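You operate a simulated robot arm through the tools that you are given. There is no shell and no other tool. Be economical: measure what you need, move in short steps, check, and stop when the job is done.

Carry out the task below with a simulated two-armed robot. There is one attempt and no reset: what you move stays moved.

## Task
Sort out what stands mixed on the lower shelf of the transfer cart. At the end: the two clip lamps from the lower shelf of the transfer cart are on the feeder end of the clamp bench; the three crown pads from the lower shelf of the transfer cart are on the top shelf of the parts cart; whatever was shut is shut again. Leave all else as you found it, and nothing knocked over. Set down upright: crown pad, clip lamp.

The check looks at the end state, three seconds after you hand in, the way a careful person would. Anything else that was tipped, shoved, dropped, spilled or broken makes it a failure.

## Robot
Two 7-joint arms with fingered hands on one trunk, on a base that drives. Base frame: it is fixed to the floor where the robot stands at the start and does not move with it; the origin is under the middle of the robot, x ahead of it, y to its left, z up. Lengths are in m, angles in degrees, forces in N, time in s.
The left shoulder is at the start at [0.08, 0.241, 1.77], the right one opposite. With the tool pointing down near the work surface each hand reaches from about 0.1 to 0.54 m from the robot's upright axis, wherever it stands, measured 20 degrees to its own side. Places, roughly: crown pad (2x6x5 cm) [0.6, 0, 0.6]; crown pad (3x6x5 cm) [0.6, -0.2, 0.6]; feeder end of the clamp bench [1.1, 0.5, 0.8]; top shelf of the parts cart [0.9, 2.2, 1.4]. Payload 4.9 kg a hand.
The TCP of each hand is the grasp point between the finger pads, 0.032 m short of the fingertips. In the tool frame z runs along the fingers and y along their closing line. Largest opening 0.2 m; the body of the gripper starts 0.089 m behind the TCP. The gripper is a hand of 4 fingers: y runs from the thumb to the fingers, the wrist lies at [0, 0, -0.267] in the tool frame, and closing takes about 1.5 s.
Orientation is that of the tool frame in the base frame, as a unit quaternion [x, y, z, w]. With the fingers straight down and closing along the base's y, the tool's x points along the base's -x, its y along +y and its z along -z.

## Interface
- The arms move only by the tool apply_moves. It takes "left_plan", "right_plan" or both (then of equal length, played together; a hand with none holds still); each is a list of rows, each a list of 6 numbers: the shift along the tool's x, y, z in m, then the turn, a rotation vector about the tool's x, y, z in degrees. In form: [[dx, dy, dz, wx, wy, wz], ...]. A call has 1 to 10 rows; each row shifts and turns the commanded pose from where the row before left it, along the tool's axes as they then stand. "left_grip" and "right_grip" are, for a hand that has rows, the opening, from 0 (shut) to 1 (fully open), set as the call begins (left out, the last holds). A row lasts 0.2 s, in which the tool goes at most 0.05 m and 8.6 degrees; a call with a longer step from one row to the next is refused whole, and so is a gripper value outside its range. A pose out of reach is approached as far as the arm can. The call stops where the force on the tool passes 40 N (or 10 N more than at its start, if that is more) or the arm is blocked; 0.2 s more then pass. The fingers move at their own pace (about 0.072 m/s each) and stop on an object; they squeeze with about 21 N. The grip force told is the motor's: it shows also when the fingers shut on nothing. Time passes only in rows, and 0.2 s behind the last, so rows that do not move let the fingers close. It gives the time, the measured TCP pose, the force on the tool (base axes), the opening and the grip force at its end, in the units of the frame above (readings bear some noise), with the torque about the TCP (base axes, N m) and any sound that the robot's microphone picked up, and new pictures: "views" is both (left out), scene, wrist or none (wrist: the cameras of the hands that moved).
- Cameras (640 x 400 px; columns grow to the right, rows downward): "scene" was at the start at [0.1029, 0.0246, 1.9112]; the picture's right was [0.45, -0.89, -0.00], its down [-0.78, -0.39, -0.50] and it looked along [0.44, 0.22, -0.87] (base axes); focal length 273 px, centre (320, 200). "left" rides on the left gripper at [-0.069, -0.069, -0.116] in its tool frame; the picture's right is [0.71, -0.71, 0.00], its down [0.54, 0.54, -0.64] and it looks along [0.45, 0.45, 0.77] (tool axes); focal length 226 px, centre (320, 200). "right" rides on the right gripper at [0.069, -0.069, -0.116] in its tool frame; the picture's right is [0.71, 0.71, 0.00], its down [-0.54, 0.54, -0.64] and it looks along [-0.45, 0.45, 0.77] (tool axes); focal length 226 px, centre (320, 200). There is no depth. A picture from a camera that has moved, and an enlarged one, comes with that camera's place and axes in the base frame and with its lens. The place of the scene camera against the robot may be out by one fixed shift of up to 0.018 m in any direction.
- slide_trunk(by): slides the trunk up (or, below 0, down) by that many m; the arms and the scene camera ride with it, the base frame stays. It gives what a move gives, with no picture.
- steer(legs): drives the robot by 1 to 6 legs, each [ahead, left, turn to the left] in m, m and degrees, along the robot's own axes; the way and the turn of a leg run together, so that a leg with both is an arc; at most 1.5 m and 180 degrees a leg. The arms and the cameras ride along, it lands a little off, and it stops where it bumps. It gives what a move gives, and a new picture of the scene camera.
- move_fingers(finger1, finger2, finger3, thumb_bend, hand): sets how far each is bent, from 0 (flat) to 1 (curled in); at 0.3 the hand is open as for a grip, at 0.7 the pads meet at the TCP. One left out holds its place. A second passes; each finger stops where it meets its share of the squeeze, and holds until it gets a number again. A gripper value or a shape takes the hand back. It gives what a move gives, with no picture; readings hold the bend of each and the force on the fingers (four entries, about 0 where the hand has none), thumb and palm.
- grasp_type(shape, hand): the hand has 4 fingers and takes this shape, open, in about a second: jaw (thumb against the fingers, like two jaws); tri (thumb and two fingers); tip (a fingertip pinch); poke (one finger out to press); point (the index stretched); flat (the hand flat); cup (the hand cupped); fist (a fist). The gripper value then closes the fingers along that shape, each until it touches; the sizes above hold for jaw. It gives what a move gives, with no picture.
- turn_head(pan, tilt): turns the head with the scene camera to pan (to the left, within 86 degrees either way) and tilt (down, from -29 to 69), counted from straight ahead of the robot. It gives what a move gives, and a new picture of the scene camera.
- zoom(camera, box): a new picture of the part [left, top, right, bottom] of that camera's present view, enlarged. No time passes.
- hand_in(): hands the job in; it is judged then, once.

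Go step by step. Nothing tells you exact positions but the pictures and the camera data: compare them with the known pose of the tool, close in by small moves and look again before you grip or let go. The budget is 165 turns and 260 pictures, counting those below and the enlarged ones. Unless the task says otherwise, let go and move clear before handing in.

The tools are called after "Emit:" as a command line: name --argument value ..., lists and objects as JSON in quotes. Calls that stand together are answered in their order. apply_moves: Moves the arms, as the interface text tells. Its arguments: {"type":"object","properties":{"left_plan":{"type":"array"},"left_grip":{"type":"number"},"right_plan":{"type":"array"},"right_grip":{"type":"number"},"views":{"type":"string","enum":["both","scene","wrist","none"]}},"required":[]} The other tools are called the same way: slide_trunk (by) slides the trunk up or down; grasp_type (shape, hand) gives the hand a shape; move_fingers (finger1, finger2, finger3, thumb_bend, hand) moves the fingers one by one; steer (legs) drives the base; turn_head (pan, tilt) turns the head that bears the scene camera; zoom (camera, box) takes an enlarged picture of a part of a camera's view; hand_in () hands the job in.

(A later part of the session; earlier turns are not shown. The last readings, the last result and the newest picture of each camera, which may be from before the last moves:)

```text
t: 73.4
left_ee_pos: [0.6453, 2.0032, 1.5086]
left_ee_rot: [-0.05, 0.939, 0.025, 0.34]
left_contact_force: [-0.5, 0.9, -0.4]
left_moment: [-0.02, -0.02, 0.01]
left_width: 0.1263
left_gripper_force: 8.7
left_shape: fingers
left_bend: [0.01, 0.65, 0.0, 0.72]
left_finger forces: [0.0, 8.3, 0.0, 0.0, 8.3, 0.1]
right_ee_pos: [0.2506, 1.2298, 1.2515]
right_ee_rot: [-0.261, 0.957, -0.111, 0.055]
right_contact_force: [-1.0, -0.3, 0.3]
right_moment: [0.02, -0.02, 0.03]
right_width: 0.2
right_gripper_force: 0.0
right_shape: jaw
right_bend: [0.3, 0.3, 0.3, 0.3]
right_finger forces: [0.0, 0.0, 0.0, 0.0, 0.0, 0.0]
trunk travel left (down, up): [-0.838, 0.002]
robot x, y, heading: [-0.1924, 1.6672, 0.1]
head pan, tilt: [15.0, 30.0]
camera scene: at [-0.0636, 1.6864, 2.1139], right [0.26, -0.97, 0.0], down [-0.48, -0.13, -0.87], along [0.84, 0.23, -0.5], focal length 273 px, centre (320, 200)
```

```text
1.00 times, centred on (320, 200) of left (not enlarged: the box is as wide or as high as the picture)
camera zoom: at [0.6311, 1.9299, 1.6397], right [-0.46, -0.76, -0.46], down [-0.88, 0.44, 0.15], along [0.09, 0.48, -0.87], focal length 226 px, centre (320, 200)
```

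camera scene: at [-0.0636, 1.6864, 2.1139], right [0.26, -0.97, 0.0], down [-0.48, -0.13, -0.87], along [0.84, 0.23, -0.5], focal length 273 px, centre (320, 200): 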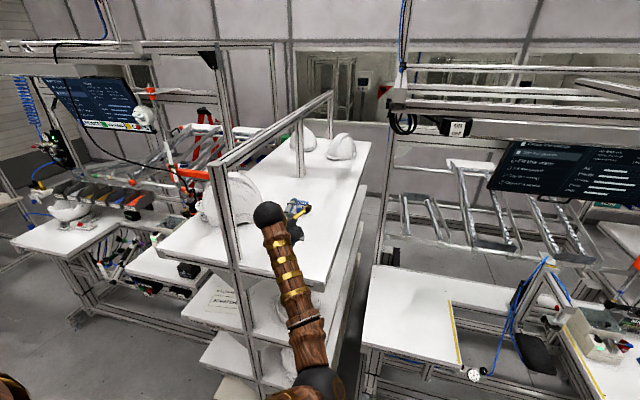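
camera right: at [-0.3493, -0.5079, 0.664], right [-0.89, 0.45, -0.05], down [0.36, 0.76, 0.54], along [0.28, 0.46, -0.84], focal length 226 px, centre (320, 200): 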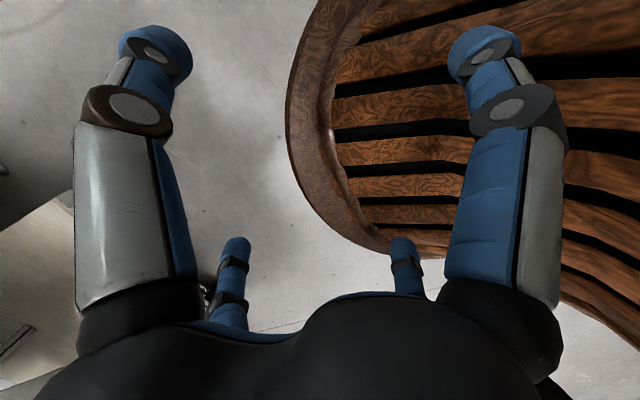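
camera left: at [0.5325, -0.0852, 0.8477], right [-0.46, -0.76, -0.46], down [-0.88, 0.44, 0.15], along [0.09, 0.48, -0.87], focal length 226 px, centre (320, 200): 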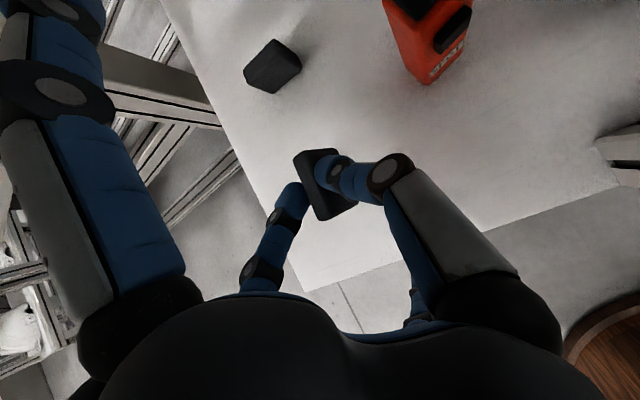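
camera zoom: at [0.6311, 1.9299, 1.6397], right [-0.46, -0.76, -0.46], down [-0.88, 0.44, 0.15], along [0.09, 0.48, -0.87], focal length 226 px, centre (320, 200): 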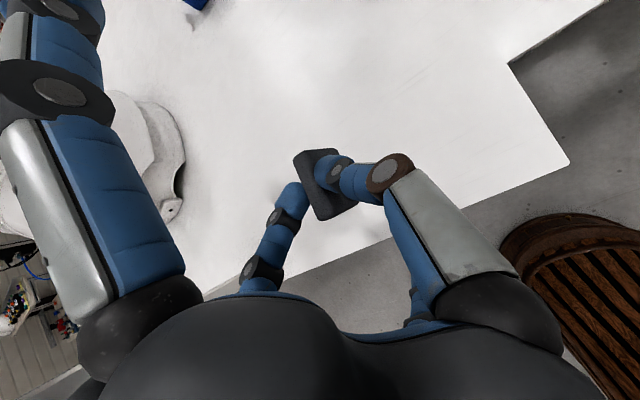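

Front edge at x≈0.58. Move 2.5 cm forward and lower to just above the shelf.

Emit:
apply_moves --left_plan '[[-0.019, -0.003, 0.016, 0, 0, 0], [0.013, 0, 0.015, 0, 0, 0], [0.013, 0, 0.015, 0, 0, 0], [0.01, 0, 0.012, 0, 0, 0], [0, 0, 0, 0, 0, 0]]' --views "wrist"

```text
t: 74.6
left_ee_pos: [0.6722, 2.0013, 1.4557]
left_ee_rot: [-0.05, 0.938, 0.026, 0.342]
left_contact_force: [-0.4, -1.4, 15.5]
left_moment: [0.16, -0.22, 0.07]
left_width: 0.1264
left_gripper_force: 10.4
left_shape: fingers
left_bend: [0.01, 0.64, 0.0, 0.73]
left_finger forces: [0.0, 9.4, 0.0, 0.0, 12.4, 0.0]
right_ee_pos: [0.2507, 1.2279, 1.2504]
right_ee_rot: [-0.26, 0.958, -0.11, 0.056]
right_contact_force: [0.0, 0.5, -0.5]
right_moment: [-0.02, 0.02, -0.02]
right_width: 0.2
right_gripper_force: 0.0
right_shape: jaw
right_bend: [0.3, 0.3, 0.3, 0.3]
right_finger forces: [0.0, 0.1, 0.1, 0.0, 0.0, 0.0]
trunk travel left (down, up): [-0.838, 0.002]
robot x, y, heading: [-0.1871, 1.6662, -0.0]
head pan, tilt: [15.0, 30.0]
camera left: at [0.6561, 1.9274, 1.587], right [-0.46, -0.76, -0.47], down [-0.88, 0.45, 0.15], along [0.09, 0.48, -0.87], focal length 226 px, centre (320, 200)
```

left: 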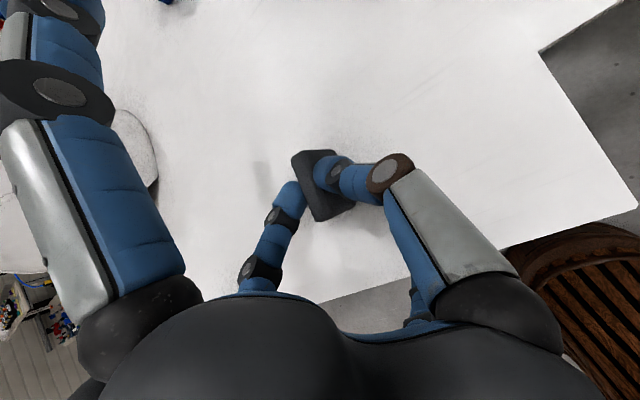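

The pad has touched down (15 N). I relieve the pressure slightly, then open the fingers gradually.

Emit:
apply_moves --left_plan '[[-0.0035, 0, -0.0042, 0, 0, 0], [0, 0, 0, 0, 0, 0]]' --views "none"

```text
t: 75.2
left_ee_pos: [0.6711, 2.003, 1.4584]
left_ee_rot: [-0.05, 0.939, 0.025, 0.338]
left_contact_force: [0.1, -0.1, 3.1]
left_moment: [0.01, -0.1, 0.05]
left_width: 0.1259
left_gripper_force: 8.9
left_shape: fingers
left_bend: [0.01, 0.64, 0.0, 0.73]
left_finger forces: [0.0, 8.5, 0.0, 0.1, 9.3, 0.0]
right_ee_pos: [0.2517, 1.2298, 1.2517]
right_ee_rot: [-0.26, 0.958, -0.11, 0.056]
right_contact_force: [0.5, -0.1, 0.1]
right_moment: [0.02, 0.0, -0.02]
right_width: 0.1998
right_gripper_force: 0.2
right_shape: jaw
right_bend: [0.3, 0.3, 0.3, 0.3]
right_finger forces: [0.0, 0.0, 0.1, 0.0, 0.0, 0.0]
trunk travel left (down, up): [-0.838, 0.002]
robot x, y, heading: [-0.1885, 1.668, 0.2]
head pan, tilt: [15.0, 30.0]
```

Still light contact (3 N). Release.

Emit:
move_fingers --hand "left" --finger2 0.5 --thumb_bend 0.5

Emit:
zoom --camera "left" --box '[160, 60, 480, 260]'

```text
t: 76.2
left_ee_pos: [0.6725, 2.0034, 1.4566]
left_ee_rot: [-0.049, 0.939, 0.024, 0.341]
left_contact_force: [0.6, 0.5, -1.0]
left_moment: [-0.01, 0.01, -0.05]
left_width: 0.1397
left_gripper_force: 0.0
left_shape: fingers
left_bend: [0.01, 0.5, 0.0, 0.5]
left_finger forces: [0.0, 0.1, 0.0, 0.1, 0.0, 0.1]
right_ee_pos: [0.2525, 1.2297, 1.2503]
right_ee_rot: [-0.261, 0.958, -0.109, 0.056]
right_contact_force: [-0.3, -0.4, 0.5]
right_moment: [0.01, -0.01, 0.04]
right_width: 0.2001
right_gripper_force: 0.1
right_shape: jaw
right_bend: [0.3, 0.3, 0.3, 0.3]
right_finger forces: [0.0, 0.0, 0.0, 0.0, 0.0, 0.0]
trunk travel left (down, up): [-0.838, 0.002]
robot x, y, heading: [-0.1909, 1.6715, 0.1]
head pan, tilt: [15.0, 30.0]
```

```text
2.00 times, centred on (320, 160) of left
camera zoom: at [0.659, 1.9301, 1.5887], right [-0.46, -0.76, -0.46], down [-0.88, 0.44, 0.15], along [0.09, 0.48, -0.87], focal length 452 px, centre (320, 280)
```

zoom: 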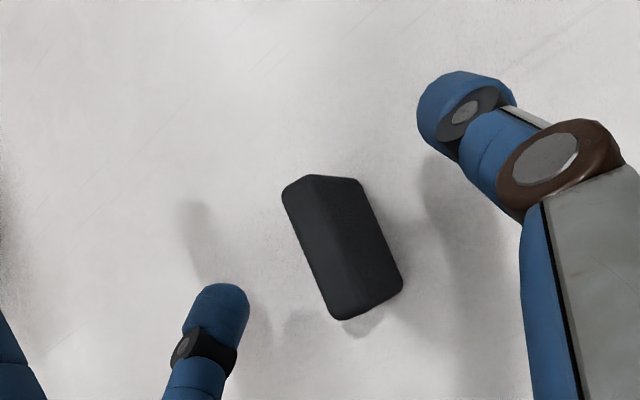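

Pad B stands upright. I lift away, back off, and return to the transfer cart for pad A.

Emit:
apply_moves --left_plan '[[0, 0, -0.035, 0, 0, 0], [0, 0, -0.035, 0, 0, 0], [-0.02, 0, -0.02, 0, 0, 0], [0, 0, 0, 0, 0, 0]]' --views "wrist"

Emit:
steer --legs '[[-0.55, 0, 0], [0, -1.0, 0], [0, -1.0, 0]]'

Emit:
slide_trunk --by -0.4

Emit:
slide_trunk --by -0.23

```text
t: 77.2
left_ee_pos: [0.631, 1.9968, 1.5384]
left_ee_rot: [-0.049, 0.939, 0.023, 0.338]
left_contact_force: [0.2, -0.1, 0.5]
left_moment: [0.01, -0.01, 0.05]
left_width: 0.1398
left_gripper_force: 0.0
left_shape: fingers
left_bend: [0.01, 0.5, 0.0, 0.5]
left_finger forces: [0.0, 0.0, 0.0, 0.0, 0.0, 0.1]
right_ee_pos: [0.2545, 1.2307, 1.2508]
right_ee_rot: [-0.261, 0.958, -0.108, 0.054]
right_contact_force: [-0.5, 0.5, -0.1]
right_moment: [-0.02, 0.0, 0.02]
right_width: 0.2001
right_gripper_force: 0.0
right_shape: jaw
right_bend: [0.3, 0.3, 0.3, 0.3]
right_finger forces: [0.2, 0.0, 0.0, 0.0, 0.0, 0.0]
trunk travel left (down, up): [-0.838, 0.002]
robot x, y, heading: [-0.1926, 1.668, 0.1]
head pan, tilt: [15.0, 30.0]
camera left: at [0.6177, 1.9247, 1.67], right [-0.46, -0.76, -0.46], down [-0.88, 0.44, 0.15], along [0.09, 0.48, -0.87], focal length 226 px, centre (320, 200)
```

left: 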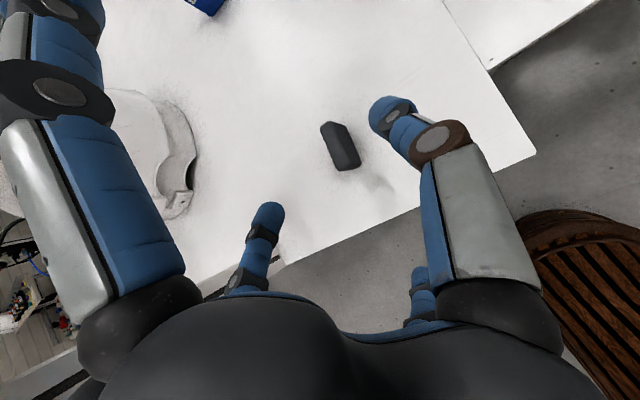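

```text
t: 90.0
left_ee_pos: [0.0505, -0.0156, 1.5378]
left_ee_rot: [-0.042, 0.939, 0.022, 0.34]
left_contact_force: [0.5, -0.5, -0.9]
left_moment: [-0.01, 0.02, 0.0]
left_width: 0.1398
left_gripper_force: 0.1
left_shape: fingers
left_bend: [0.01, 0.5, 0.0, 0.5]
left_finger forces: [0.0, 0.1, 0.0, 0.0, 0.0, 0.0]
right_ee_pos: [-0.3394, -0.7765, 1.2495]
right_ee_rot: [-0.253, 0.96, -0.111, 0.055]
right_contact_force: [0.4, 0.3, 0.1]
right_moment: [0.01, -0.01, 0.02]
right_width: 0.2
right_gripper_force: 0.1
right_shape: jaw
right_bend: [0.3, 0.3, 0.3, 0.3]
right_finger forces: [0.0, 0.0, 0.0, 0.0, 0.1, 0.0]
trunk travel left (down, up): [-0.838, 0.002]
robot x, y, heading: [-0.7785, -0.329, -1.2]
head pan, tilt: [15.0, 30.0]
camera scene: at [-0.6446, -0.3136, 2.1136], right [0.24, -0.97, 0.0], down [-0.49, -0.12, -0.87], along [0.84, 0.21, -0.5], focal length 273 px, centre (320, 200)
```

scene: 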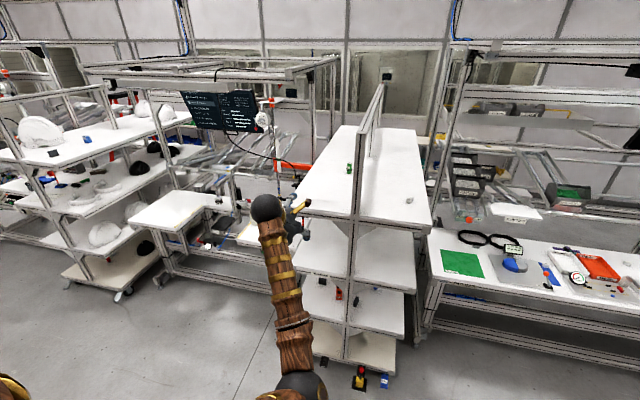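

```text
t: 93.8
left_ee_pos: [0.0503, -0.0177, 1.1374]
left_ee_rot: [-0.041, 0.939, 0.021, 0.34]
left_contact_force: [0.1, -0.1, 0.2]
left_moment: [-0.02, -0.04, 0.01]
left_width: 0.1397
left_gripper_force: 0.0
left_shape: fingers
left_bend: [0.01, 0.5, 0.0, 0.5]
left_finger forces: [0.0, 0.1, 0.1, 0.0, 0.0, 0.0]
right_ee_pos: [-0.3405, -0.7778, 0.8501]
right_ee_rot: [-0.252, 0.96, -0.11, 0.054]
right_contact_force: [0.7, 0.0, 0.0]
right_moment: [0.0, -0.02, 0.01]
right_width: 0.1998
right_gripper_force: 0.2
right_shape: jaw
right_bend: [0.3, 0.3, 0.3, 0.3]
right_finger forces: [0.0, 0.1, 0.0, 0.1, 0.0, 0.0]
trunk travel left (down, up): [-0.438, 0.402]
robot x, y, heading: [-0.7778, -0.3324, -1.2]
head pan, tilt: [15.0, 30.0]
```

```text
t: 96.2
left_ee_pos: [0.0501, -0.016, 0.9082]
left_ee_rot: [-0.042, 0.939, 0.022, 0.34]
left_contact_force: [-0.2, 0.0, 0.5]
left_moment: [-0.03, 0.01, 0.01]
left_width: 0.14
left_gripper_force: 0.1
left_shape: fingers
left_bend: [0.01, 0.5, 0.0, 0.5]
left_finger forces: [0.0, 0.0, 0.1, 0.0, 0.1, 0.0]
right_ee_pos: [-0.3408, -0.7777, 0.6204]
right_ee_rot: [-0.252, 0.96, -0.11, 0.054]
right_contact_force: [-0.4, -0.2, 0.2]
right_moment: [-0.06, -0.02, -0.01]
right_width: 0.1999
right_gripper_force: 0.1
right_shape: jaw
right_bend: [0.3, 0.3, 0.3, 0.3]
right_finger forces: [0.0, 0.0, 0.0, 0.0, 0.0, 0.0]
trunk travel left (down, up): [-0.208, 0.632]
robot x, y, heading: [-0.7757, -0.3343, -0.9]
head pan, tilt: [15.0, 30.0]
```

Emit:
apply_moves --left_plan '[[0.029, 0, 0.035, 0, 0, 0], [0.029, 0, 0.035, 0, 0, 0], [0.029, 0, 0.035, 0, 0, 0], [0.029, 0, 0.035, 0, 0, 0], [0, 0, 0, 0, -6.5, 0], [0, 0, 0, 0, -6.5, 0], [0, 0, 0, 0, 0, 0]]' --views "none"

Emit:
move_fingers --hand "left" --finger3 1 --finger1 0 --finger2 0.4 --thumb_bend 0.4

Emit:
steer --legs '[[0.45, 0, 1.0]]'

Emit:
zoom --camera "left" --box '[0, 0, 640, 400]'

```text
t: 97.8
left_ee_pos: [0.0522, -0.0141, 0.7264]
left_ee_rot: [-0.039, 0.895, 0.027, 0.444]
left_contact_force: [0.7, -0.3, -0.3]
left_moment: [-0.03, -0.01, 0.04]
left_width: 0.1397
left_gripper_force: 0.1
left_shape: fingers
left_bend: [0.01, 0.5, 0.0, 0.5]
left_finger forces: [0.0, 0.1, 0.0, 0.0, 0.0, 0.2]
right_ee_pos: [-0.3405, -0.778, 0.6195]
right_ee_rot: [-0.253, 0.96, -0.11, 0.054]
right_contact_force: [-0.2, 0.0, -0.4]
right_moment: [0.01, 0.0, -0.02]
right_width: 0.2003
right_gripper_force: 0.0
right_shape: jaw
right_bend: [0.3, 0.3, 0.3, 0.3]
right_finger forces: [0.1, 0.0, 0.0, 0.0, 0.0, 0.0]
trunk travel left (down, up): [-0.208, 0.632]
robot x, y, heading: [-0.7758, -0.3299, -0.9]
head pan, tilt: [15.0, 30.0]
```

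```text
t: 98.8
left_ee_pos: [0.0523, -0.0128, 0.7268]
left_ee_rot: [-0.039, 0.895, 0.027, 0.444]
left_contact_force: [-1.0, -0.1, 0.0]
left_moment: [0.01, 0.04, -0.05]
left_width: 0.1511
left_gripper_force: 0.0
left_shape: fingers
left_bend: [0.01, 0.4, 1.0, 0.4]
left_finger forces: [0.0, 0.1, 0.0, 0.1, 0.0, 0.1]
right_ee_pos: [-0.3402, -0.7778, 0.62]
right_ee_rot: [-0.253, 0.96, -0.11, 0.055]
right_contact_force: [0.3, 0.3, 0.6]
right_moment: [-0.01, -0.02, 0.0]
right_width: 0.2001
right_gripper_force: 0.1
right_shape: jaw
right_bend: [0.3, 0.3, 0.3, 0.3]
right_finger forces: [0.0, 0.1, 0.1, 0.1, 0.0, 0.0]
trunk travel left (down, up): [-0.208, 0.632]
robot x, y, heading: [-0.7738, -0.3342, -0.8]
head pan, tilt: [15.0, 30.0]
```

```text
t: 101.6
left_ee_pos: [0.5056, -0.0111, 0.7279]
left_ee_rot: [-0.044, 0.895, 0.029, 0.444]
left_contact_force: [-0.5, 0.4, -0.8]
left_moment: [0.04, 0.05, -0.04]
left_width: 0.151
left_gripper_force: 0.0
left_shape: fingers
left_bend: [0.01, 0.4, 1.0, 0.4]
left_finger forces: [0.0, 0.0, 0.1, 0.0, 0.0, 0.0]
right_ee_pos: [0.1218, -0.7782, 0.6193]
right_ee_rot: [-0.256, 0.959, -0.11, 0.055]
right_contact_force: [-0.7, -0.1, -1.0]
right_moment: [0.0, -0.02, -0.03]
right_width: 0.2
right_gripper_force: 0.1
right_shape: jaw
right_bend: [0.3, 0.3, 0.3, 0.3]
right_finger forces: [0.1, 0.0, 0.0, 0.0, 0.1, 0.1]
trunk travel left (down, up): [-0.208, 0.632]
robot x, y, heading: [-0.3149, -0.3387, -0.5]
head pan, tilt: [15.0, 30.0]
camera scene: at [-0.1858, -0.3195, 1.4835], right [0.25, -0.97, 0.0], down [-0.48, -0.13, -0.87], along [0.84, 0.22, -0.5], focal length 273 px, centre (320, 200)
```

scene: 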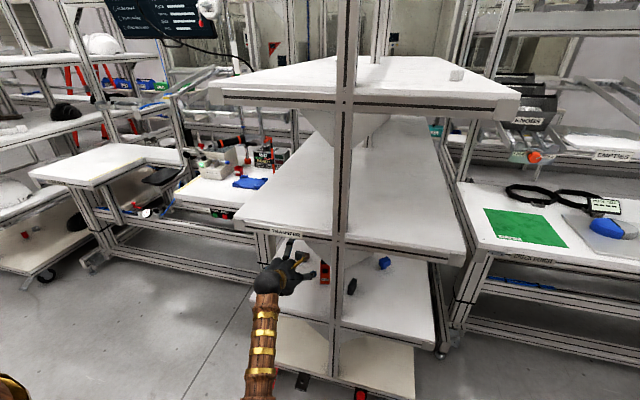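

```text
1.00 times, centred on (320, 200) of left (not enlarged: the box is as wide or as high as the picture)
camera zoom: at [0.4635, -0.0864, 0.8502], right [-0.35, -0.74, -0.57], down [-0.89, 0.45, -0.04], along [0.29, 0.5, -0.82], focal length 226 px, centre (320, 200)
```

zoom: 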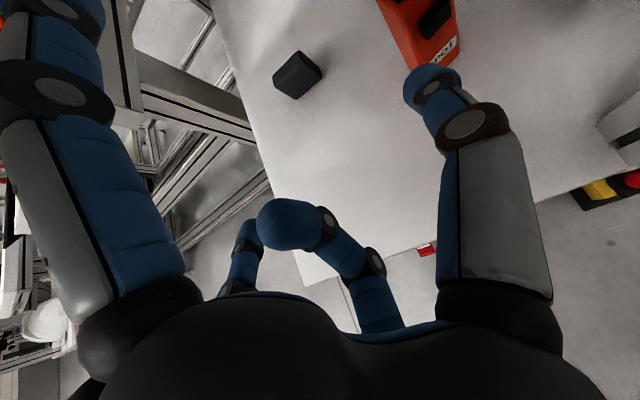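

Emit:
zoom --camera "left" --box '[250, 30, 346, 120]'

```text
4.44 times, centred on (298, 75) of left
camera zoom: at [0.4635, -0.0864, 0.8502], right [-0.35, -0.74, -0.57], down [-0.89, 0.45, -0.04], along [0.29, 0.5, -0.82], focal length 1005 px, centre (418, 756)
```

zoom: 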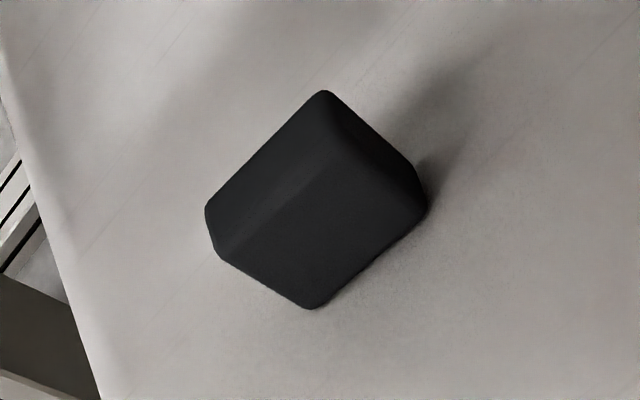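

Emit:
apply_moves --left_plan '[[0, 0, 0, 4.4, 3.5, 3.3], [0, 0, 0, 4.4, 3.5, 3.3], [-0.0185, 0.0087, 0.028, 0, 0, 0], [-0.0185, 0.0087, 0.028, 0, 0, 0], [-0.0185, 0.0087, 0.028, 0, 0, 0], [-0.0185, 0.0087, 0.028, 0, 0, 0], [0, 0, 0, 0, 0, 0]]' --views "wrist"

```text
t: 103.2
left_ee_pos: [0.6411, 0.0135, 0.7019]
left_ee_rot: [0.041, 0.921, -0.017, 0.388]
left_contact_force: [-0.9, -0.4, 0.5]
left_moment: [0.01, 0.01, 0.0]
left_width: 0.151
left_gripper_force: 0.0
left_shape: fingers
left_bend: [0.01, 0.4, 1.0, 0.4]
left_finger forces: [0.1, 0.1, 0.0, 0.0, 0.0, 0.1]
right_ee_pos: [0.1217, -0.7787, 0.6198]
right_ee_rot: [-0.257, 0.959, -0.109, 0.055]
right_contact_force: [-0.4, 1.0, -0.4]
right_moment: [-0.02, -0.02, 0.0]
right_width: 0.2002
right_gripper_force: 0.1
right_shape: jaw
right_bend: [0.3, 0.3, 0.3, 0.3]
right_finger forces: [0.1, 0.1, 0.0, 0.0, 0.0, 0.0]
trunk travel left (down, up): [-0.208, 0.632]
robot x, y, heading: [-0.3174, -0.3369, -0.2]
head pan, tilt: [15.0, 30.0]
camera left: at [0.5995, -0.0534, 0.8316], right [-0.55, -0.66, -0.51], down [-0.79, 0.61, 0.06], along [0.27, 0.43, -0.86], focal length 226 px, centre (320, 200)
```

left: 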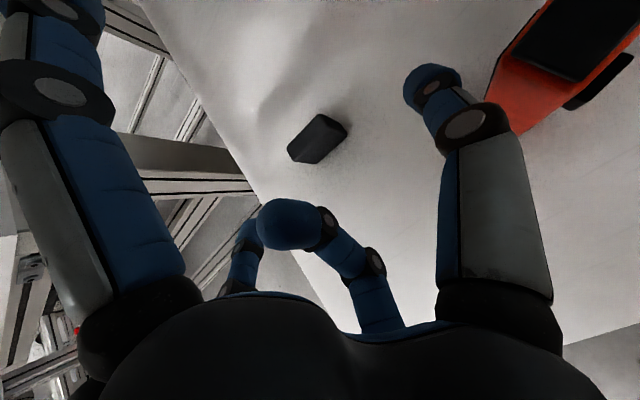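

Emit:
apply_moves --left_plan '[[-0.0017, 0, 0.025, 0, 0, 0], [-0.0017, 0, 0.025, 0, 0, 0], [-0.0017, 0, 0.022, 0, 0, 0], [0, 0, 0, 0, 0, 0]]' --views "wrist"

Emit:
move_fingers --hand "left" --finger2 0.53 --thumb_bend 0.53

Emit:
zoom --camera "left" --box '[160, 60, 480, 260]'

```text
t: 104.2
left_ee_pos: [0.6943, 0.0083, 0.6554]
left_ee_rot: [0.041, 0.92, -0.017, 0.388]
left_contact_force: [0.0, 0.2, 0.1]
left_moment: [0.0, -0.01, -0.01]
left_width: 0.1508
left_gripper_force: 0.0
left_shape: fingers
left_bend: [0.01, 0.4, 1.0, 0.4]
left_finger forces: [0.1, 0.1, 0.1, 0.0, 0.0, 0.0]
right_ee_pos: [0.1214, -0.7789, 0.621]
right_ee_rot: [-0.257, 0.958, -0.109, 0.056]
right_contact_force: [-0.8, 0.1, 0.4]
right_moment: [-0.02, -0.01, 0.0]
right_width: 0.1996
right_gripper_force: 0.1
right_shape: jaw
right_bend: [0.3, 0.3, 0.3, 0.3]
right_finger forces: [0.0, 0.1, 0.0, 0.0, 0.0, 0.1]
trunk travel left (down, up): [-0.208, 0.632]
robot x, y, heading: [-0.318, -0.336, -0.1]
head pan, tilt: [15.0, 30.0]
camera left: at [0.6543, -0.0584, 0.7849], right [-0.55, -0.66, -0.51], down [-0.79, 0.61, 0.06], along [0.27, 0.43, -0.86], focal length 226 px, centre (320, 200)
```

left: 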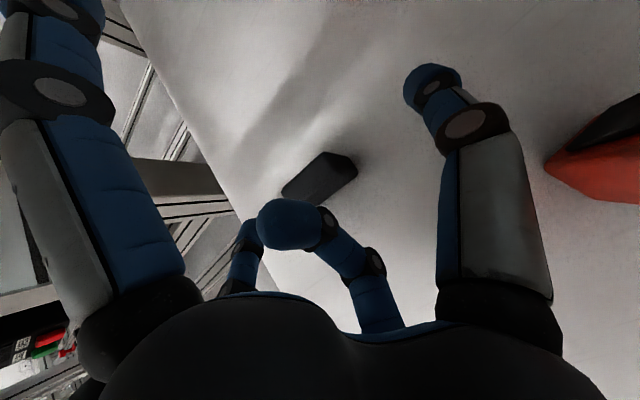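

```text
t: 105.2
left_ee_pos: [0.6951, 0.0072, 0.6557]
left_ee_rot: [0.041, 0.921, -0.018, 0.387]
left_contact_force: [0.2, 0.0, -0.2]
left_moment: [0.0, 0.01, 0.03]
left_width: 0.1369
left_gripper_force: 0.1
left_shape: fingers
left_bend: [0.01, 0.53, 1.0, 0.53]
left_finger forces: [0.1, 0.1, 0.0, 0.0, 0.0, 0.0]
right_ee_pos: [0.1214, -0.7776, 0.6207]
right_ee_rot: [-0.257, 0.959, -0.109, 0.054]
right_contact_force: [-0.2, -0.5, -0.9]
right_moment: [0.01, -0.02, 0.0]
right_width: 0.2001
right_gripper_force: 0.1
right_shape: jaw
right_bend: [0.3, 0.3, 0.3, 0.3]
right_finger forces: [0.1, 0.0, 0.1, 0.1, 0.0, 0.0]
trunk travel left (down, up): [-0.208, 0.632]
robot x, y, heading: [-0.3194, -0.3364, -0.4]
head pan, tilt: [15.0, 30.0]
```

```text
2.00 times, centred on (320, 160) of left
camera zoom: at [0.6544, -0.0584, 0.7846], right [-0.55, -0.66, -0.51], down [-0.79, 0.61, 0.06], along [0.27, 0.43, -0.86], focal length 452 px, centre (320, 280)
```

zoom: 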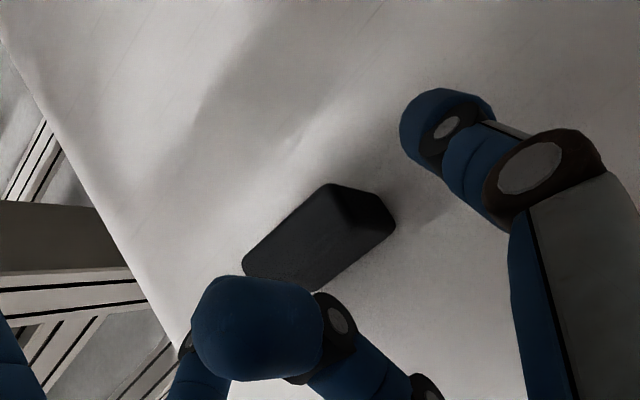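

Emit:
apply_moves --left_plan '[[-0.003, 0, 0.005, 0, 0, 0], [0, 0, 0, 0, 0, 0]]' --views "none"

Emit:
move_fingers --hand "left" --finger2 0.72 --thumb_bend 0.72

Emit:
zoom --camera "left" --box '[160, 60, 480, 260]'

```text
t: 105.8
left_ee_pos: [0.7022, 0.0068, 0.6539]
left_ee_rot: [0.041, 0.921, -0.018, 0.387]
left_contact_force: [0.8, 0.3, -0.3]
left_moment: [-0.04, 0.0, -0.01]
left_width: 0.137
left_gripper_force: 0.0
left_shape: fingers
left_bend: [0.01, 0.53, 1.0, 0.53]
left_finger forces: [0.0, 0.1, 0.0, 0.0, 0.1, 0.0]
right_ee_pos: [0.1226, -0.7783, 0.6199]
right_ee_rot: [-0.258, 0.958, -0.11, 0.055]
right_contact_force: [0.0, 0.4, 0.7]
right_moment: [0.01, -0.01, 0.01]
right_width: 0.1998
right_gripper_force: 0.1
right_shape: jaw
right_bend: [0.3, 0.3, 0.3, 0.3]
right_finger forces: [0.1, 0.1, 0.0, 0.1, 0.0, 0.1]
trunk travel left (down, up): [-0.208, 0.632]
robot x, y, heading: [-0.3219, -0.3381, -0.3]
head pan, tilt: [15.0, 30.0]
```

```text
t: 106.8
left_ee_pos: [0.702, 0.0072, 0.6531]
left_ee_rot: [0.041, 0.921, -0.017, 0.388]
left_contact_force: [0.1, 0.3, 0.2]
left_moment: [-0.03, 0.0, 0.0]
left_width: 0.128
left_gripper_force: 10.2
left_shape: fingers
left_bend: [0.01, 0.55, 1.0, 0.67]
left_finger forces: [0.0, 9.7, 0.0, 0.0, 9.8, 0.0]
right_ee_pos: [0.1219, -0.7786, 0.6202]
right_ee_rot: [-0.258, 0.958, -0.11, 0.055]
right_contact_force: [-0.3, -0.6, -0.4]
right_moment: [0.02, -0.01, 0.0]
right_width: 0.1997
right_gripper_force: 0.0
right_shape: jaw
right_bend: [0.3, 0.3, 0.3, 0.3]
right_finger forces: [0.1, 0.0, 0.0, 0.0, 0.1, 0.0]
trunk travel left (down, up): [-0.208, 0.632]
robot x, y, heading: [-0.3191, -0.3354, -0.3]
head pan, tilt: [15.0, 30.0]
```

```text
2.00 times, centred on (320, 160) of left
camera zoom: at [0.6603, -0.0589, 0.7836], right [-0.55, -0.66, -0.51], down [-0.79, 0.61, 0.06], along [0.27, 0.43, -0.86], focal length 452 px, centre (320, 280)
```

zoom: 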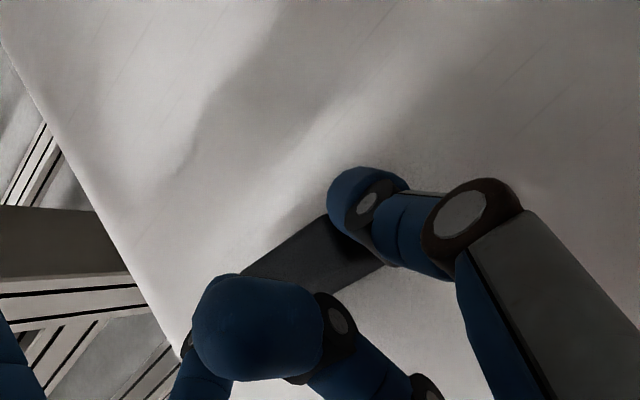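

Gripped at both ends (≈9.7 N). Lift straight up and check.

Emit:
apply_moves --left_plan '[[-0.01, 0, -0.01, 0, 0, 0], [-0.018, 0, -0.018, 0, 0, 0], [-0.014, 0, -0.014, 0, 0, 0], [0, 0, 0, 0, 0, 0]]' --views "wrist"

```text
t: 107.8
left_ee_pos: [0.6999, 0.0084, 0.7069]
left_ee_rot: [0.041, 0.922, -0.018, 0.385]
left_contact_force: [0.3, -1.0, -0.5]
left_moment: [0.02, -0.02, 0.01]
left_width: 0.128
left_gripper_force: 10.2
left_shape: fingers
left_bend: [0.01, 0.55, 1.0, 0.67]
left_finger forces: [0.1, 9.9, 0.1, 0.0, 9.8, 0.0]
right_ee_pos: [0.1226, -0.7783, 0.6185]
right_ee_rot: [-0.258, 0.958, -0.11, 0.054]
right_contact_force: [0.3, -0.1, 0.1]
right_moment: [-0.01, -0.01, 0.02]
right_width: 0.1999
right_gripper_force: 0.1
right_shape: jaw
right_bend: [0.3, 0.3, 0.3, 0.3]
right_finger forces: [0.0, 0.0, 0.1, 0.0, 0.1, 0.0]
trunk travel left (down, up): [-0.208, 0.632]
robot x, y, heading: [-0.3172, -0.3331, -0.5]
head pan, tilt: [15.0, 30.0]
camera left: at [0.6596, -0.0577, 0.8379], right [-0.56, -0.66, -0.5], down [-0.79, 0.61, 0.07], along [0.26, 0.43, -0.86], focal length 226 px, centre (320, 200)
```

left: 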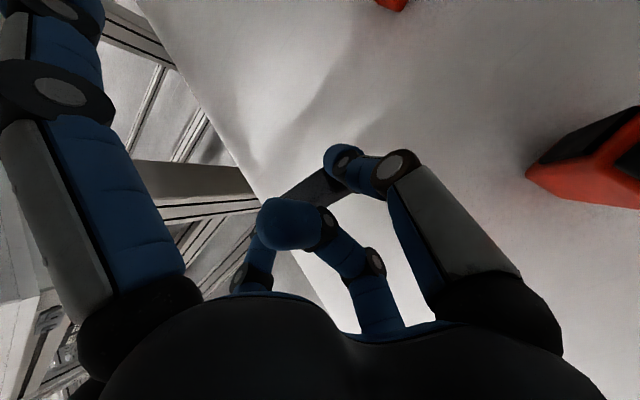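

Pad A is held. Back out, raise the trunk and drive to the parts cart again.

Emit:
steer --legs '[[-0.45, 0, 0.3]]'

Emit:
slide_trunk --by 0.4

Emit:
slide_trunk --by 0.22

Emit:
steer --legs '[[0, 0.96, 0], [0, 0.96, 0]]'

Emit:
apply_moves --left_plan '[[-0.033, 0, -0.033, 0, 0, 0], [-0.033, 0, -0.033, 0, 0, 0], [-0.033, 0, -0.033, 0, 0, 0], [-0.033, 0, -0.033, 0, 0, 0], [0, 0, 0, 0, 0, 0]]' --views "wrist"

```text
t: 110.5
left_ee_pos: [0.2488, 0.0109, 0.716]
left_ee_rot: [0.041, 0.921, -0.017, 0.388]
left_contact_force: [-0.3, 0.8, 0.4]
left_moment: [-0.02, 0.03, 0.01]
left_width: 0.1277
left_gripper_force: 9.8
left_shape: fingers
left_bend: [0.0, 0.55, 1.0, 0.67]
left_finger forces: [0.0, 9.9, 0.0, 0.0, 9.7, 0.1]
right_ee_pos: [-0.3287, -0.7751, 0.6207]
right_ee_rot: [-0.257, 0.959, -0.11, 0.054]
right_contact_force: [0.2, -0.8, 0.8]
right_moment: [0.04, 0.02, -0.04]
right_width: 0.2002
right_gripper_force: 0.1
right_shape: jaw
right_bend: [0.3, 0.3, 0.3, 0.3]
right_finger forces: [0.0, 0.0, 0.1, 0.0, 0.0, 0.1]
trunk travel left (down, up): [-0.208, 0.632]
robot x, y, heading: [-0.7692, -0.3339, -0.2]
head pan, tilt: [15.0, 30.0]
camera scene: at [-0.6389, -0.317, 1.4836], right [0.25, -0.97, 0.0], down [-0.48, -0.13, -0.87], along [0.84, 0.22, -0.5], focal length 273 px, centre (320, 200)
```

scene: 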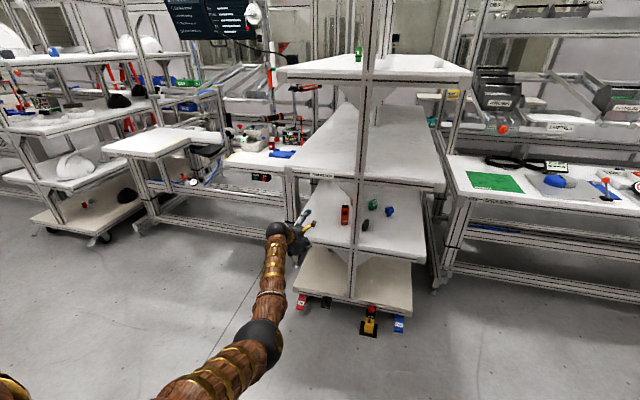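

```text
t: 114.3
left_ee_pos: [0.2479, 0.012, 1.115]
left_ee_rot: [0.041, 0.921, -0.018, 0.388]
left_contact_force: [-0.2, 0.7, 0.1]
left_moment: [0.0, -0.04, -0.02]
left_width: 0.1278
left_gripper_force: 9.6
left_shape: fingers
left_bend: [0.0, 0.55, 1.0, 0.67]
left_finger forces: [0.0, 9.8, 0.0, 0.0, 9.8, 0.0]
right_ee_pos: [-0.3284, -0.7764, 1.0207]
right_ee_rot: [-0.257, 0.959, -0.109, 0.054]
right_contact_force: [0.2, 0.1, -0.5]
right_moment: [-0.01, 0.04, 0.0]
right_width: 0.2001
right_gripper_force: 0.1
right_shape: jaw
right_bend: [0.3, 0.3, 0.3, 0.3]
right_finger forces: [0.0, 0.1, 0.1, 0.0, 0.0, 0.1]
trunk travel left (down, up): [-0.608, 0.232]
robot x, y, heading: [-0.7675, -0.3345, -0.4]
head pan, tilt: [15.0, 30.0]
```

```text
t: 116.7
left_ee_pos: [0.2492, 0.0114, 1.3348]
left_ee_rot: [0.04, 0.921, -0.017, 0.388]
left_contact_force: [0.1, -0.3, 0.7]
left_moment: [0.0, 0.01, 0.0]
left_width: 0.1282
left_gripper_force: 9.5
left_shape: fingers
left_bend: [0.0, 0.55, 1.0, 0.67]
left_finger forces: [0.0, 9.8, 0.0, 0.0, 9.8, 0.0]
right_ee_pos: [-0.3301, -0.7749, 1.2404]
right_ee_rot: [-0.257, 0.959, -0.11, 0.054]
right_contact_force: [0.1, -0.4, -0.2]
right_moment: [0.01, 0.01, 0.0]
right_width: 0.2
right_gripper_force: 0.0
right_shape: jaw
right_bend: [0.3, 0.3, 0.3, 0.3]
right_finger forces: [0.0, 0.0, 0.0, 0.0, 0.1, 0.0]
trunk travel left (down, up): [-0.828, 0.012]
robot x, y, heading: [-0.7703, -0.3354, -0.1]
head pan, tilt: [15.0, 30.0]
```

```text
t: 126.2
left_ee_pos: [0.2652, 1.9052, 1.3349]
left_ee_rot: [0.046, 0.92, -0.019, 0.388]
left_contact_force: [-0.4, -0.7, 0.0]
left_moment: [0.02, -0.02, 0.01]
left_width: 0.1276
left_gripper_force: 9.9
left_shape: fingers
left_bend: [0.0, 0.55, 1.0, 0.67]
left_finger forces: [0.0, 9.8, 0.0, 0.0, 9.8, 0.0]
right_ee_pos: [-0.3215, 1.1241, 1.2401]
right_ee_rot: [-0.252, 0.96, -0.11, 0.055]
right_contact_force: [0.4, -0.8, 1.0]
right_moment: [0.01, 0.02, -0.02]
right_width: 0.2
right_gripper_force: 0.1
right_shape: jaw
right_bend: [0.3, 0.3, 0.3, 0.3]
right_finger forces: [0.0, 0.1, 0.0, 0.0, 0.1, 0.0]
trunk travel left (down, up): [-0.828, 0.012]
robot x, y, heading: [-0.7545, 1.5724, -0.7]
head pan, tilt: [15.0, 30.0]
camera scene: at [-0.6245, 1.5846, 2.1036], right [0.24, -0.97, 0.0], down [-0.49, -0.12, -0.87], along [0.84, 0.21, -0.5], focal length 273 px, centre (320, 200)
```

scene: 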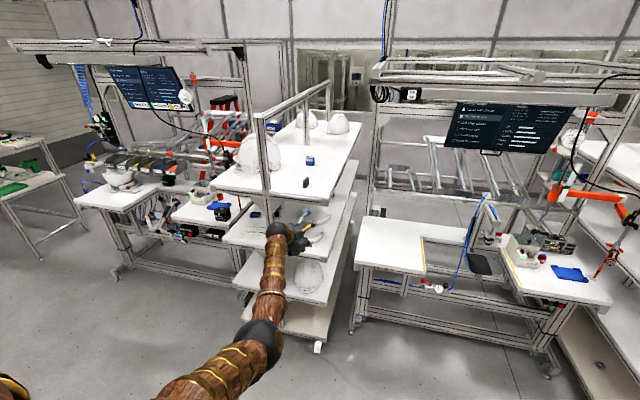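

```text
t: 127.4
left_ee_pos: [0.2628, 1.9064, 1.5212]
left_ee_rot: [0.045, 0.92, -0.019, 0.388]
left_contact_force: [-0.8, -0.2, 0.1]
left_moment: [0.0, 0.03, -0.01]
left_width: 0.1276
left_gripper_force: 9.9
left_shape: fingers
left_bend: [0.0, 0.55, 1.0, 0.67]
left_finger forces: [0.0, 9.8, 0.0, 0.0, 9.8, 0.1]
right_ee_pos: [-0.3209, 1.1242, 1.2416]
right_ee_rot: [-0.252, 0.96, -0.109, 0.055]
right_contact_force: [0.7, 0.3, -0.5]
right_moment: [-0.01, 0.02, -0.01]
right_width: 0.2
right_gripper_force: 0.0
right_shape: jaw
right_bend: [0.3, 0.3, 0.3, 0.3]
right_finger forces: [0.1, 0.0, 0.0, 0.0, 0.0, 0.0]
trunk travel left (down, up): [-0.828, 0.012]
robot x, y, heading: [-0.7565, 1.5696, -0.5]
head pan, tilt: [15.0, 30.0]
camera left: at [0.2223, 1.8403, 1.6503], right [-0.56, -0.66, -0.51], down [-0.78, 0.62, 0.06], along [0.27, 0.43, -0.86], focal length 226 px, centre (320, 200)
```

left: 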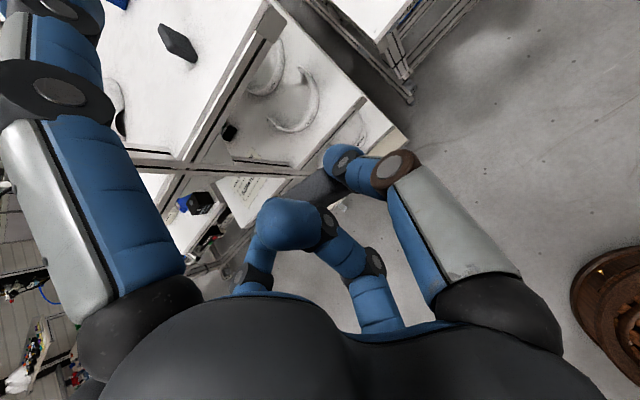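

Emit:
apply_moves --left_plan '[[-0.014, 0, -0.014, 0, 0, 0], [0, 0, 0, 0, 0, 0]]' --views "none"

Emit:
steer --legs '[[0.55, 0.02, 0.4]]'

Emit:
zoom --camera "left" --box '[0, 0, 640, 400]'

```text
t: 128.0
left_ee_pos: [0.2634, 1.9055, 1.5409]
left_ee_rot: [0.045, 0.921, -0.019, 0.388]
left_contact_force: [-0.7, -0.7, 0.4]
left_moment: [0.02, -0.01, -0.01]
left_width: 0.1281
left_gripper_force: 9.7
left_shape: fingers
left_bend: [0.0, 0.55, 1.0, 0.67]
left_finger forces: [0.0, 9.7, 0.0, 0.0, 9.9, 0.0]
right_ee_pos: [-0.321, 1.1248, 1.2404]
right_ee_rot: [-0.253, 0.96, -0.11, 0.055]
right_contact_force: [0.0, -0.6, -0.5]
right_moment: [0.03, 0.01, 0.0]
right_width: 0.2
right_gripper_force: 0.0
right_shape: jaw
right_bend: [0.3, 0.3, 0.3, 0.3]
right_finger forces: [0.1, 0.0, 0.0, 0.0, 0.0, 0.0]
trunk travel left (down, up): [-0.828, 0.012]
robot x, y, heading: [-0.7574, 1.5699, -1.1]
head pan, tilt: [15.0, 30.0]
```

```text
t: 131.1
left_ee_pos: [0.7935, 1.933, 1.5431]
left_ee_rot: [0.039, 0.921, -0.015, 0.389]
left_contact_force: [-0.8, -0.1, 0.6]
left_moment: [0.0, 0.03, -0.01]
left_width: 0.1279
left_gripper_force: 10.3
left_shape: fingers
left_bend: [0.0, 0.55, 1.0, 0.67]
left_finger forces: [0.1, 9.8, 0.0, 0.1, 9.8, 0.0]
right_ee_pos: [0.2188, 1.1455, 1.2415]
right_ee_rot: [-0.258, 0.958, -0.11, 0.056]
right_contact_force: [-0.7, -0.2, -0.5]
right_moment: [0.02, -0.05, -0.02]
right_width: 0.1999
right_gripper_force: 0.0
right_shape: jaw
right_bend: [0.3, 0.3, 0.3, 0.3]
right_finger forces: [0.0, 0.0, 0.0, 0.0, 0.0, 0.1]
trunk travel left (down, up): [-0.828, 0.012]
robot x, y, heading: [-0.2175, 1.583, -0.0]
head pan, tilt: [15.0, 30.0]
camera scene: at [-0.0917, 1.6036, 2.1039], right [0.26, -0.97, 0.0], down [-0.48, -0.13, -0.87], along [0.84, 0.22, -0.5], focal length 273 px, centre (320, 200)
```

scene: 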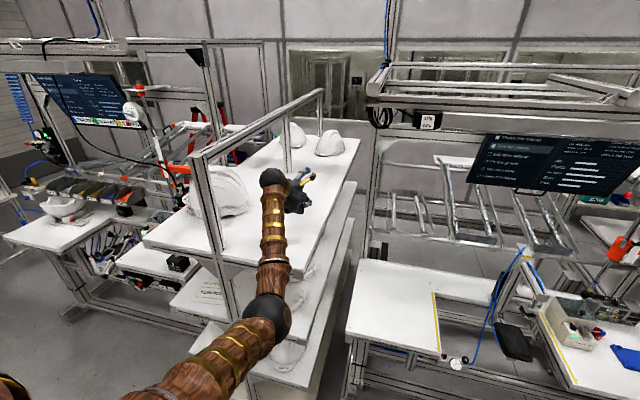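

```text
1.00 times, centred on (320, 200) of left (not enlarged: the box is as wide or as high as the picture)
camera zoom: at [0.7524, 1.8673, 1.6728], right [-0.55, -0.66, -0.51], down [-0.79, 0.61, 0.06], along [0.27, 0.43, -0.86], focal length 226 px, centre (320, 200)
```

zoom: 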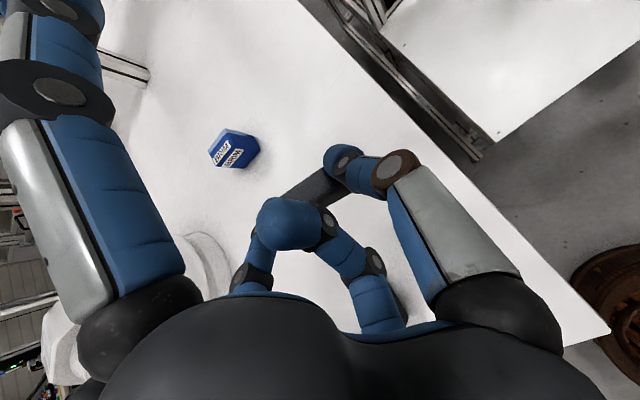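

Emit:
apply_moves --left_plan '[[0.014, 0, 0.0137, 0, 0, 0], [0.014, 0, 0.0137, 0, 0, 0], [0.014, 0, 0.0137, 0, 0, 0], [0.01, 0, 0.01, 0, 0, 0], [0, 0, 0, 0, 0, 0]]' --views "wrist"

```text
t: 132.3
left_ee_pos: [0.7964, 1.9331, 1.4687]
left_ee_rot: [0.04, 0.921, -0.017, 0.388]
left_contact_force: [-0.6, 0.7, -0.8]
left_moment: [0.0, -0.03, 0.0]
left_width: 0.1277
left_gripper_force: 9.6
left_shape: fingers
left_bend: [0.0, 0.55, 1.0, 0.67]
left_finger forces: [0.0, 9.8, 0.0, 0.0, 9.8, 0.0]
right_ee_pos: [0.2222, 1.1451, 1.2403]
right_ee_rot: [-0.258, 0.958, -0.109, 0.055]
right_contact_force: [-0.9, -0.2, 0.1]
right_moment: [0.02, 0.02, 0.03]
right_width: 0.2
right_gripper_force: 0.0
right_shape: jaw
right_bend: [0.3, 0.3, 0.3, 0.3]
right_finger forces: [0.1, 0.0, 0.0, 0.0, 0.1, 0.0]
trunk travel left (down, up): [-0.828, 0.012]
robot x, y, heading: [-0.2173, 1.5858, -0.2]
head pan, tilt: [15.0, 30.0]
camera left: at [0.7552, 1.867, 1.5984], right [-0.55, -0.66, -0.51], down [-0.79, 0.61, 0.06], along [0.27, 0.43, -0.86], focal length 226 px, centre (320, 200)
```

left: 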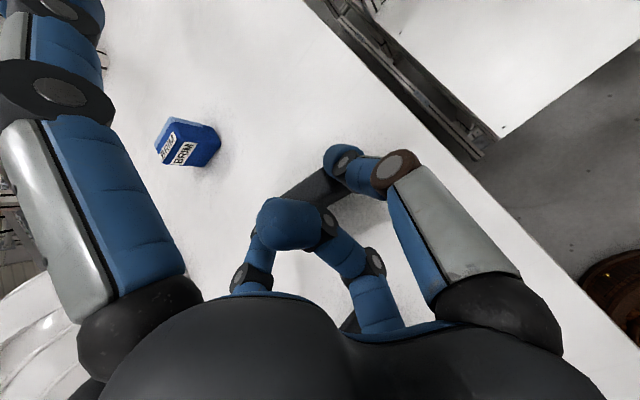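

Emit:
apply_moves --left_plan '[[0.003, 0, 0.003, 0, 0, 0], [0.003, 0, 0.003, 0, 0, 0], [0, 0, 0, 0, 0, 0]]' --views "none"

```text
t: 133.1
left_ee_pos: [0.7959, 1.9336, 1.4612]
left_ee_rot: [0.04, 0.92, -0.017, 0.389]
left_contact_force: [0.3, 0.7, -0.1]
left_moment: [-0.03, 0.05, 0.02]
left_width: 0.1281
left_gripper_force: 10.3
left_shape: fingers
left_bend: [0.0, 0.55, 1.0, 0.67]
left_finger forces: [0.2, 9.9, 0.1, 0.1, 9.8, 0.0]
right_ee_pos: [0.2214, 1.1447, 1.2407]
right_ee_rot: [-0.259, 0.958, -0.109, 0.054]
right_contact_force: [-0.8, 0.1, 0.2]
right_moment: [0.0, 0.0, -0.03]
right_width: 0.2002
right_gripper_force: 0.2
right_shape: jaw
right_bend: [0.3, 0.3, 0.3, 0.3]
right_finger forces: [0.0, 0.0, 0.1, 0.0, 0.0, 0.0]
trunk travel left (down, up): [-0.828, 0.012]
robot x, y, heading: [-0.2188, 1.5856, -0.3]
head pan, tilt: [15.0, 30.0]
```

Emit:
apply_moves --left_plan '[[0.0025, 0, 0.0025, 0, 0, 0], [0, 0, 0, 0, 0, 0]]' --views "none"

```text
t: 133.7
left_ee_pos: [0.7952, 1.9331, 1.4578]
left_ee_rot: [0.039, 0.92, -0.016, 0.389]
left_contact_force: [-1.5, -1.8, 3.5]
left_moment: [0.03, -0.07, 0.0]
left_width: 0.1279
left_gripper_force: 10.4
left_shape: fingers
left_bend: [0.0, 0.55, 1.0, 0.67]
left_finger forces: [0.1, 9.3, 0.0, 0.1, 10.8, 0.0]
right_ee_pos: [0.2221, 1.1452, 1.2415]
right_ee_rot: [-0.258, 0.958, -0.109, 0.055]
right_contact_force: [0.8, 0.0, 0.5]
right_moment: [0.0, -0.01, 0.0]
right_width: 0.2001
right_gripper_force: 0.1
right_shape: jaw
right_bend: [0.3, 0.3, 0.3, 0.3]
right_finger forces: [0.1, 0.0, 0.0, 0.0, 0.1, 0.0]
trunk travel left (down, up): [-0.828, 0.012]
robot x, y, heading: [-0.2168, 1.5873, -0.2]
head pan, tilt: [15.0, 30.0]
```

Contact (3.5 N). Release and check.

Emit:
move_fingers --hand "left" --finger2 0.45 --thumb_bend 0.47

Emit:
apply_moves --left_plan '[[0, 0, -0.03, 0, 0, 0], [0, 0, -0.04, 0, 0, 0], [-0.02, 0, -0.03, 0, 0, 0], [0, 0, 0, 0, 0, 0]]' --views "wrist"

```text
t: 134.7
left_ee_pos: [0.7961, 1.9339, 1.4555]
left_ee_rot: [0.039, 0.921, -0.017, 0.388]
left_contact_force: [0.6, -0.4, 0.4]
left_moment: [-0.03, 0.01, 0.0]
left_width: 0.143
left_gripper_force: 0.0
left_shape: fingers
left_bend: [0.0, 0.45, 1.0, 0.47]
left_finger forces: [0.1, 0.0, 0.1, 0.0, 0.1, 0.0]
right_ee_pos: [0.222, 1.1459, 1.24]
right_ee_rot: [-0.257, 0.959, -0.109, 0.055]
right_contact_force: [0.6, 0.2, 0.5]
right_moment: [0.03, 0.0, 0.0]
right_width: 0.1999
right_gripper_force: 0.1
right_shape: jaw
right_bend: [0.3, 0.3, 0.3, 0.3]
right_finger forces: [0.0, 0.1, 0.0, 0.0, 0.0, 0.0]
trunk travel left (down, up): [-0.828, 0.012]
robot x, y, heading: [-0.2202, 1.5836, -0.2]
head pan, tilt: [15.0, 30.0]
```

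```text
t: 135.7
left_ee_pos: [0.7408, 1.9372, 1.5403]
left_ee_rot: [0.039, 0.921, -0.017, 0.387]
left_contact_force: [0.1, -0.4, -0.1]
left_moment: [-0.04, -0.02, 0.06]
left_width: 0.1432
left_gripper_force: 0.1
left_shape: fingers
left_bend: [0.0, 0.45, 1.0, 0.47]
left_finger forces: [0.1, 0.1, 0.1, 0.0, 0.0, 0.0]
right_ee_pos: [0.2223, 1.1456, 1.2393]
right_ee_rot: [-0.258, 0.958, -0.109, 0.054]
right_contact_force: [-0.7, -0.7, -0.1]
right_moment: [0.02, 0.0, 0.01]
right_width: 0.1998
right_gripper_force: 0.1
right_shape: jaw
right_bend: [0.3, 0.3, 0.3, 0.3]
right_finger forces: [0.0, 0.0, 0.0, 0.0, 0.1, 0.0]
trunk travel left (down, up): [-0.828, 0.012]
robot x, y, heading: [-0.217, 1.582, -0.2]
head pan, tilt: [15.0, 30.0]
camera left: at [0.6995, 1.8718, 1.671], right [-0.55, -0.66, -0.51], down [-0.79, 0.61, 0.06], along [0.27, 0.43, -0.86], focal length 226 px, centre (320, 200)
```

left: 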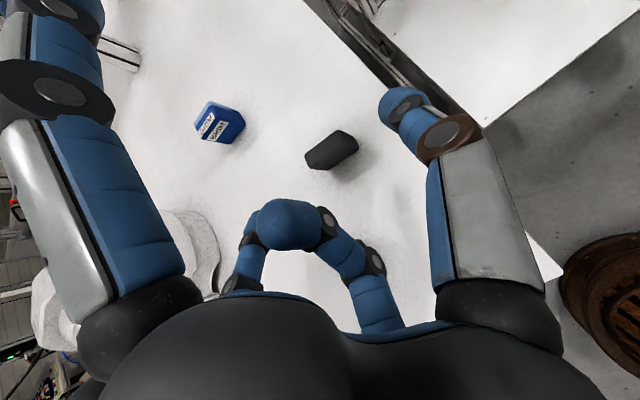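

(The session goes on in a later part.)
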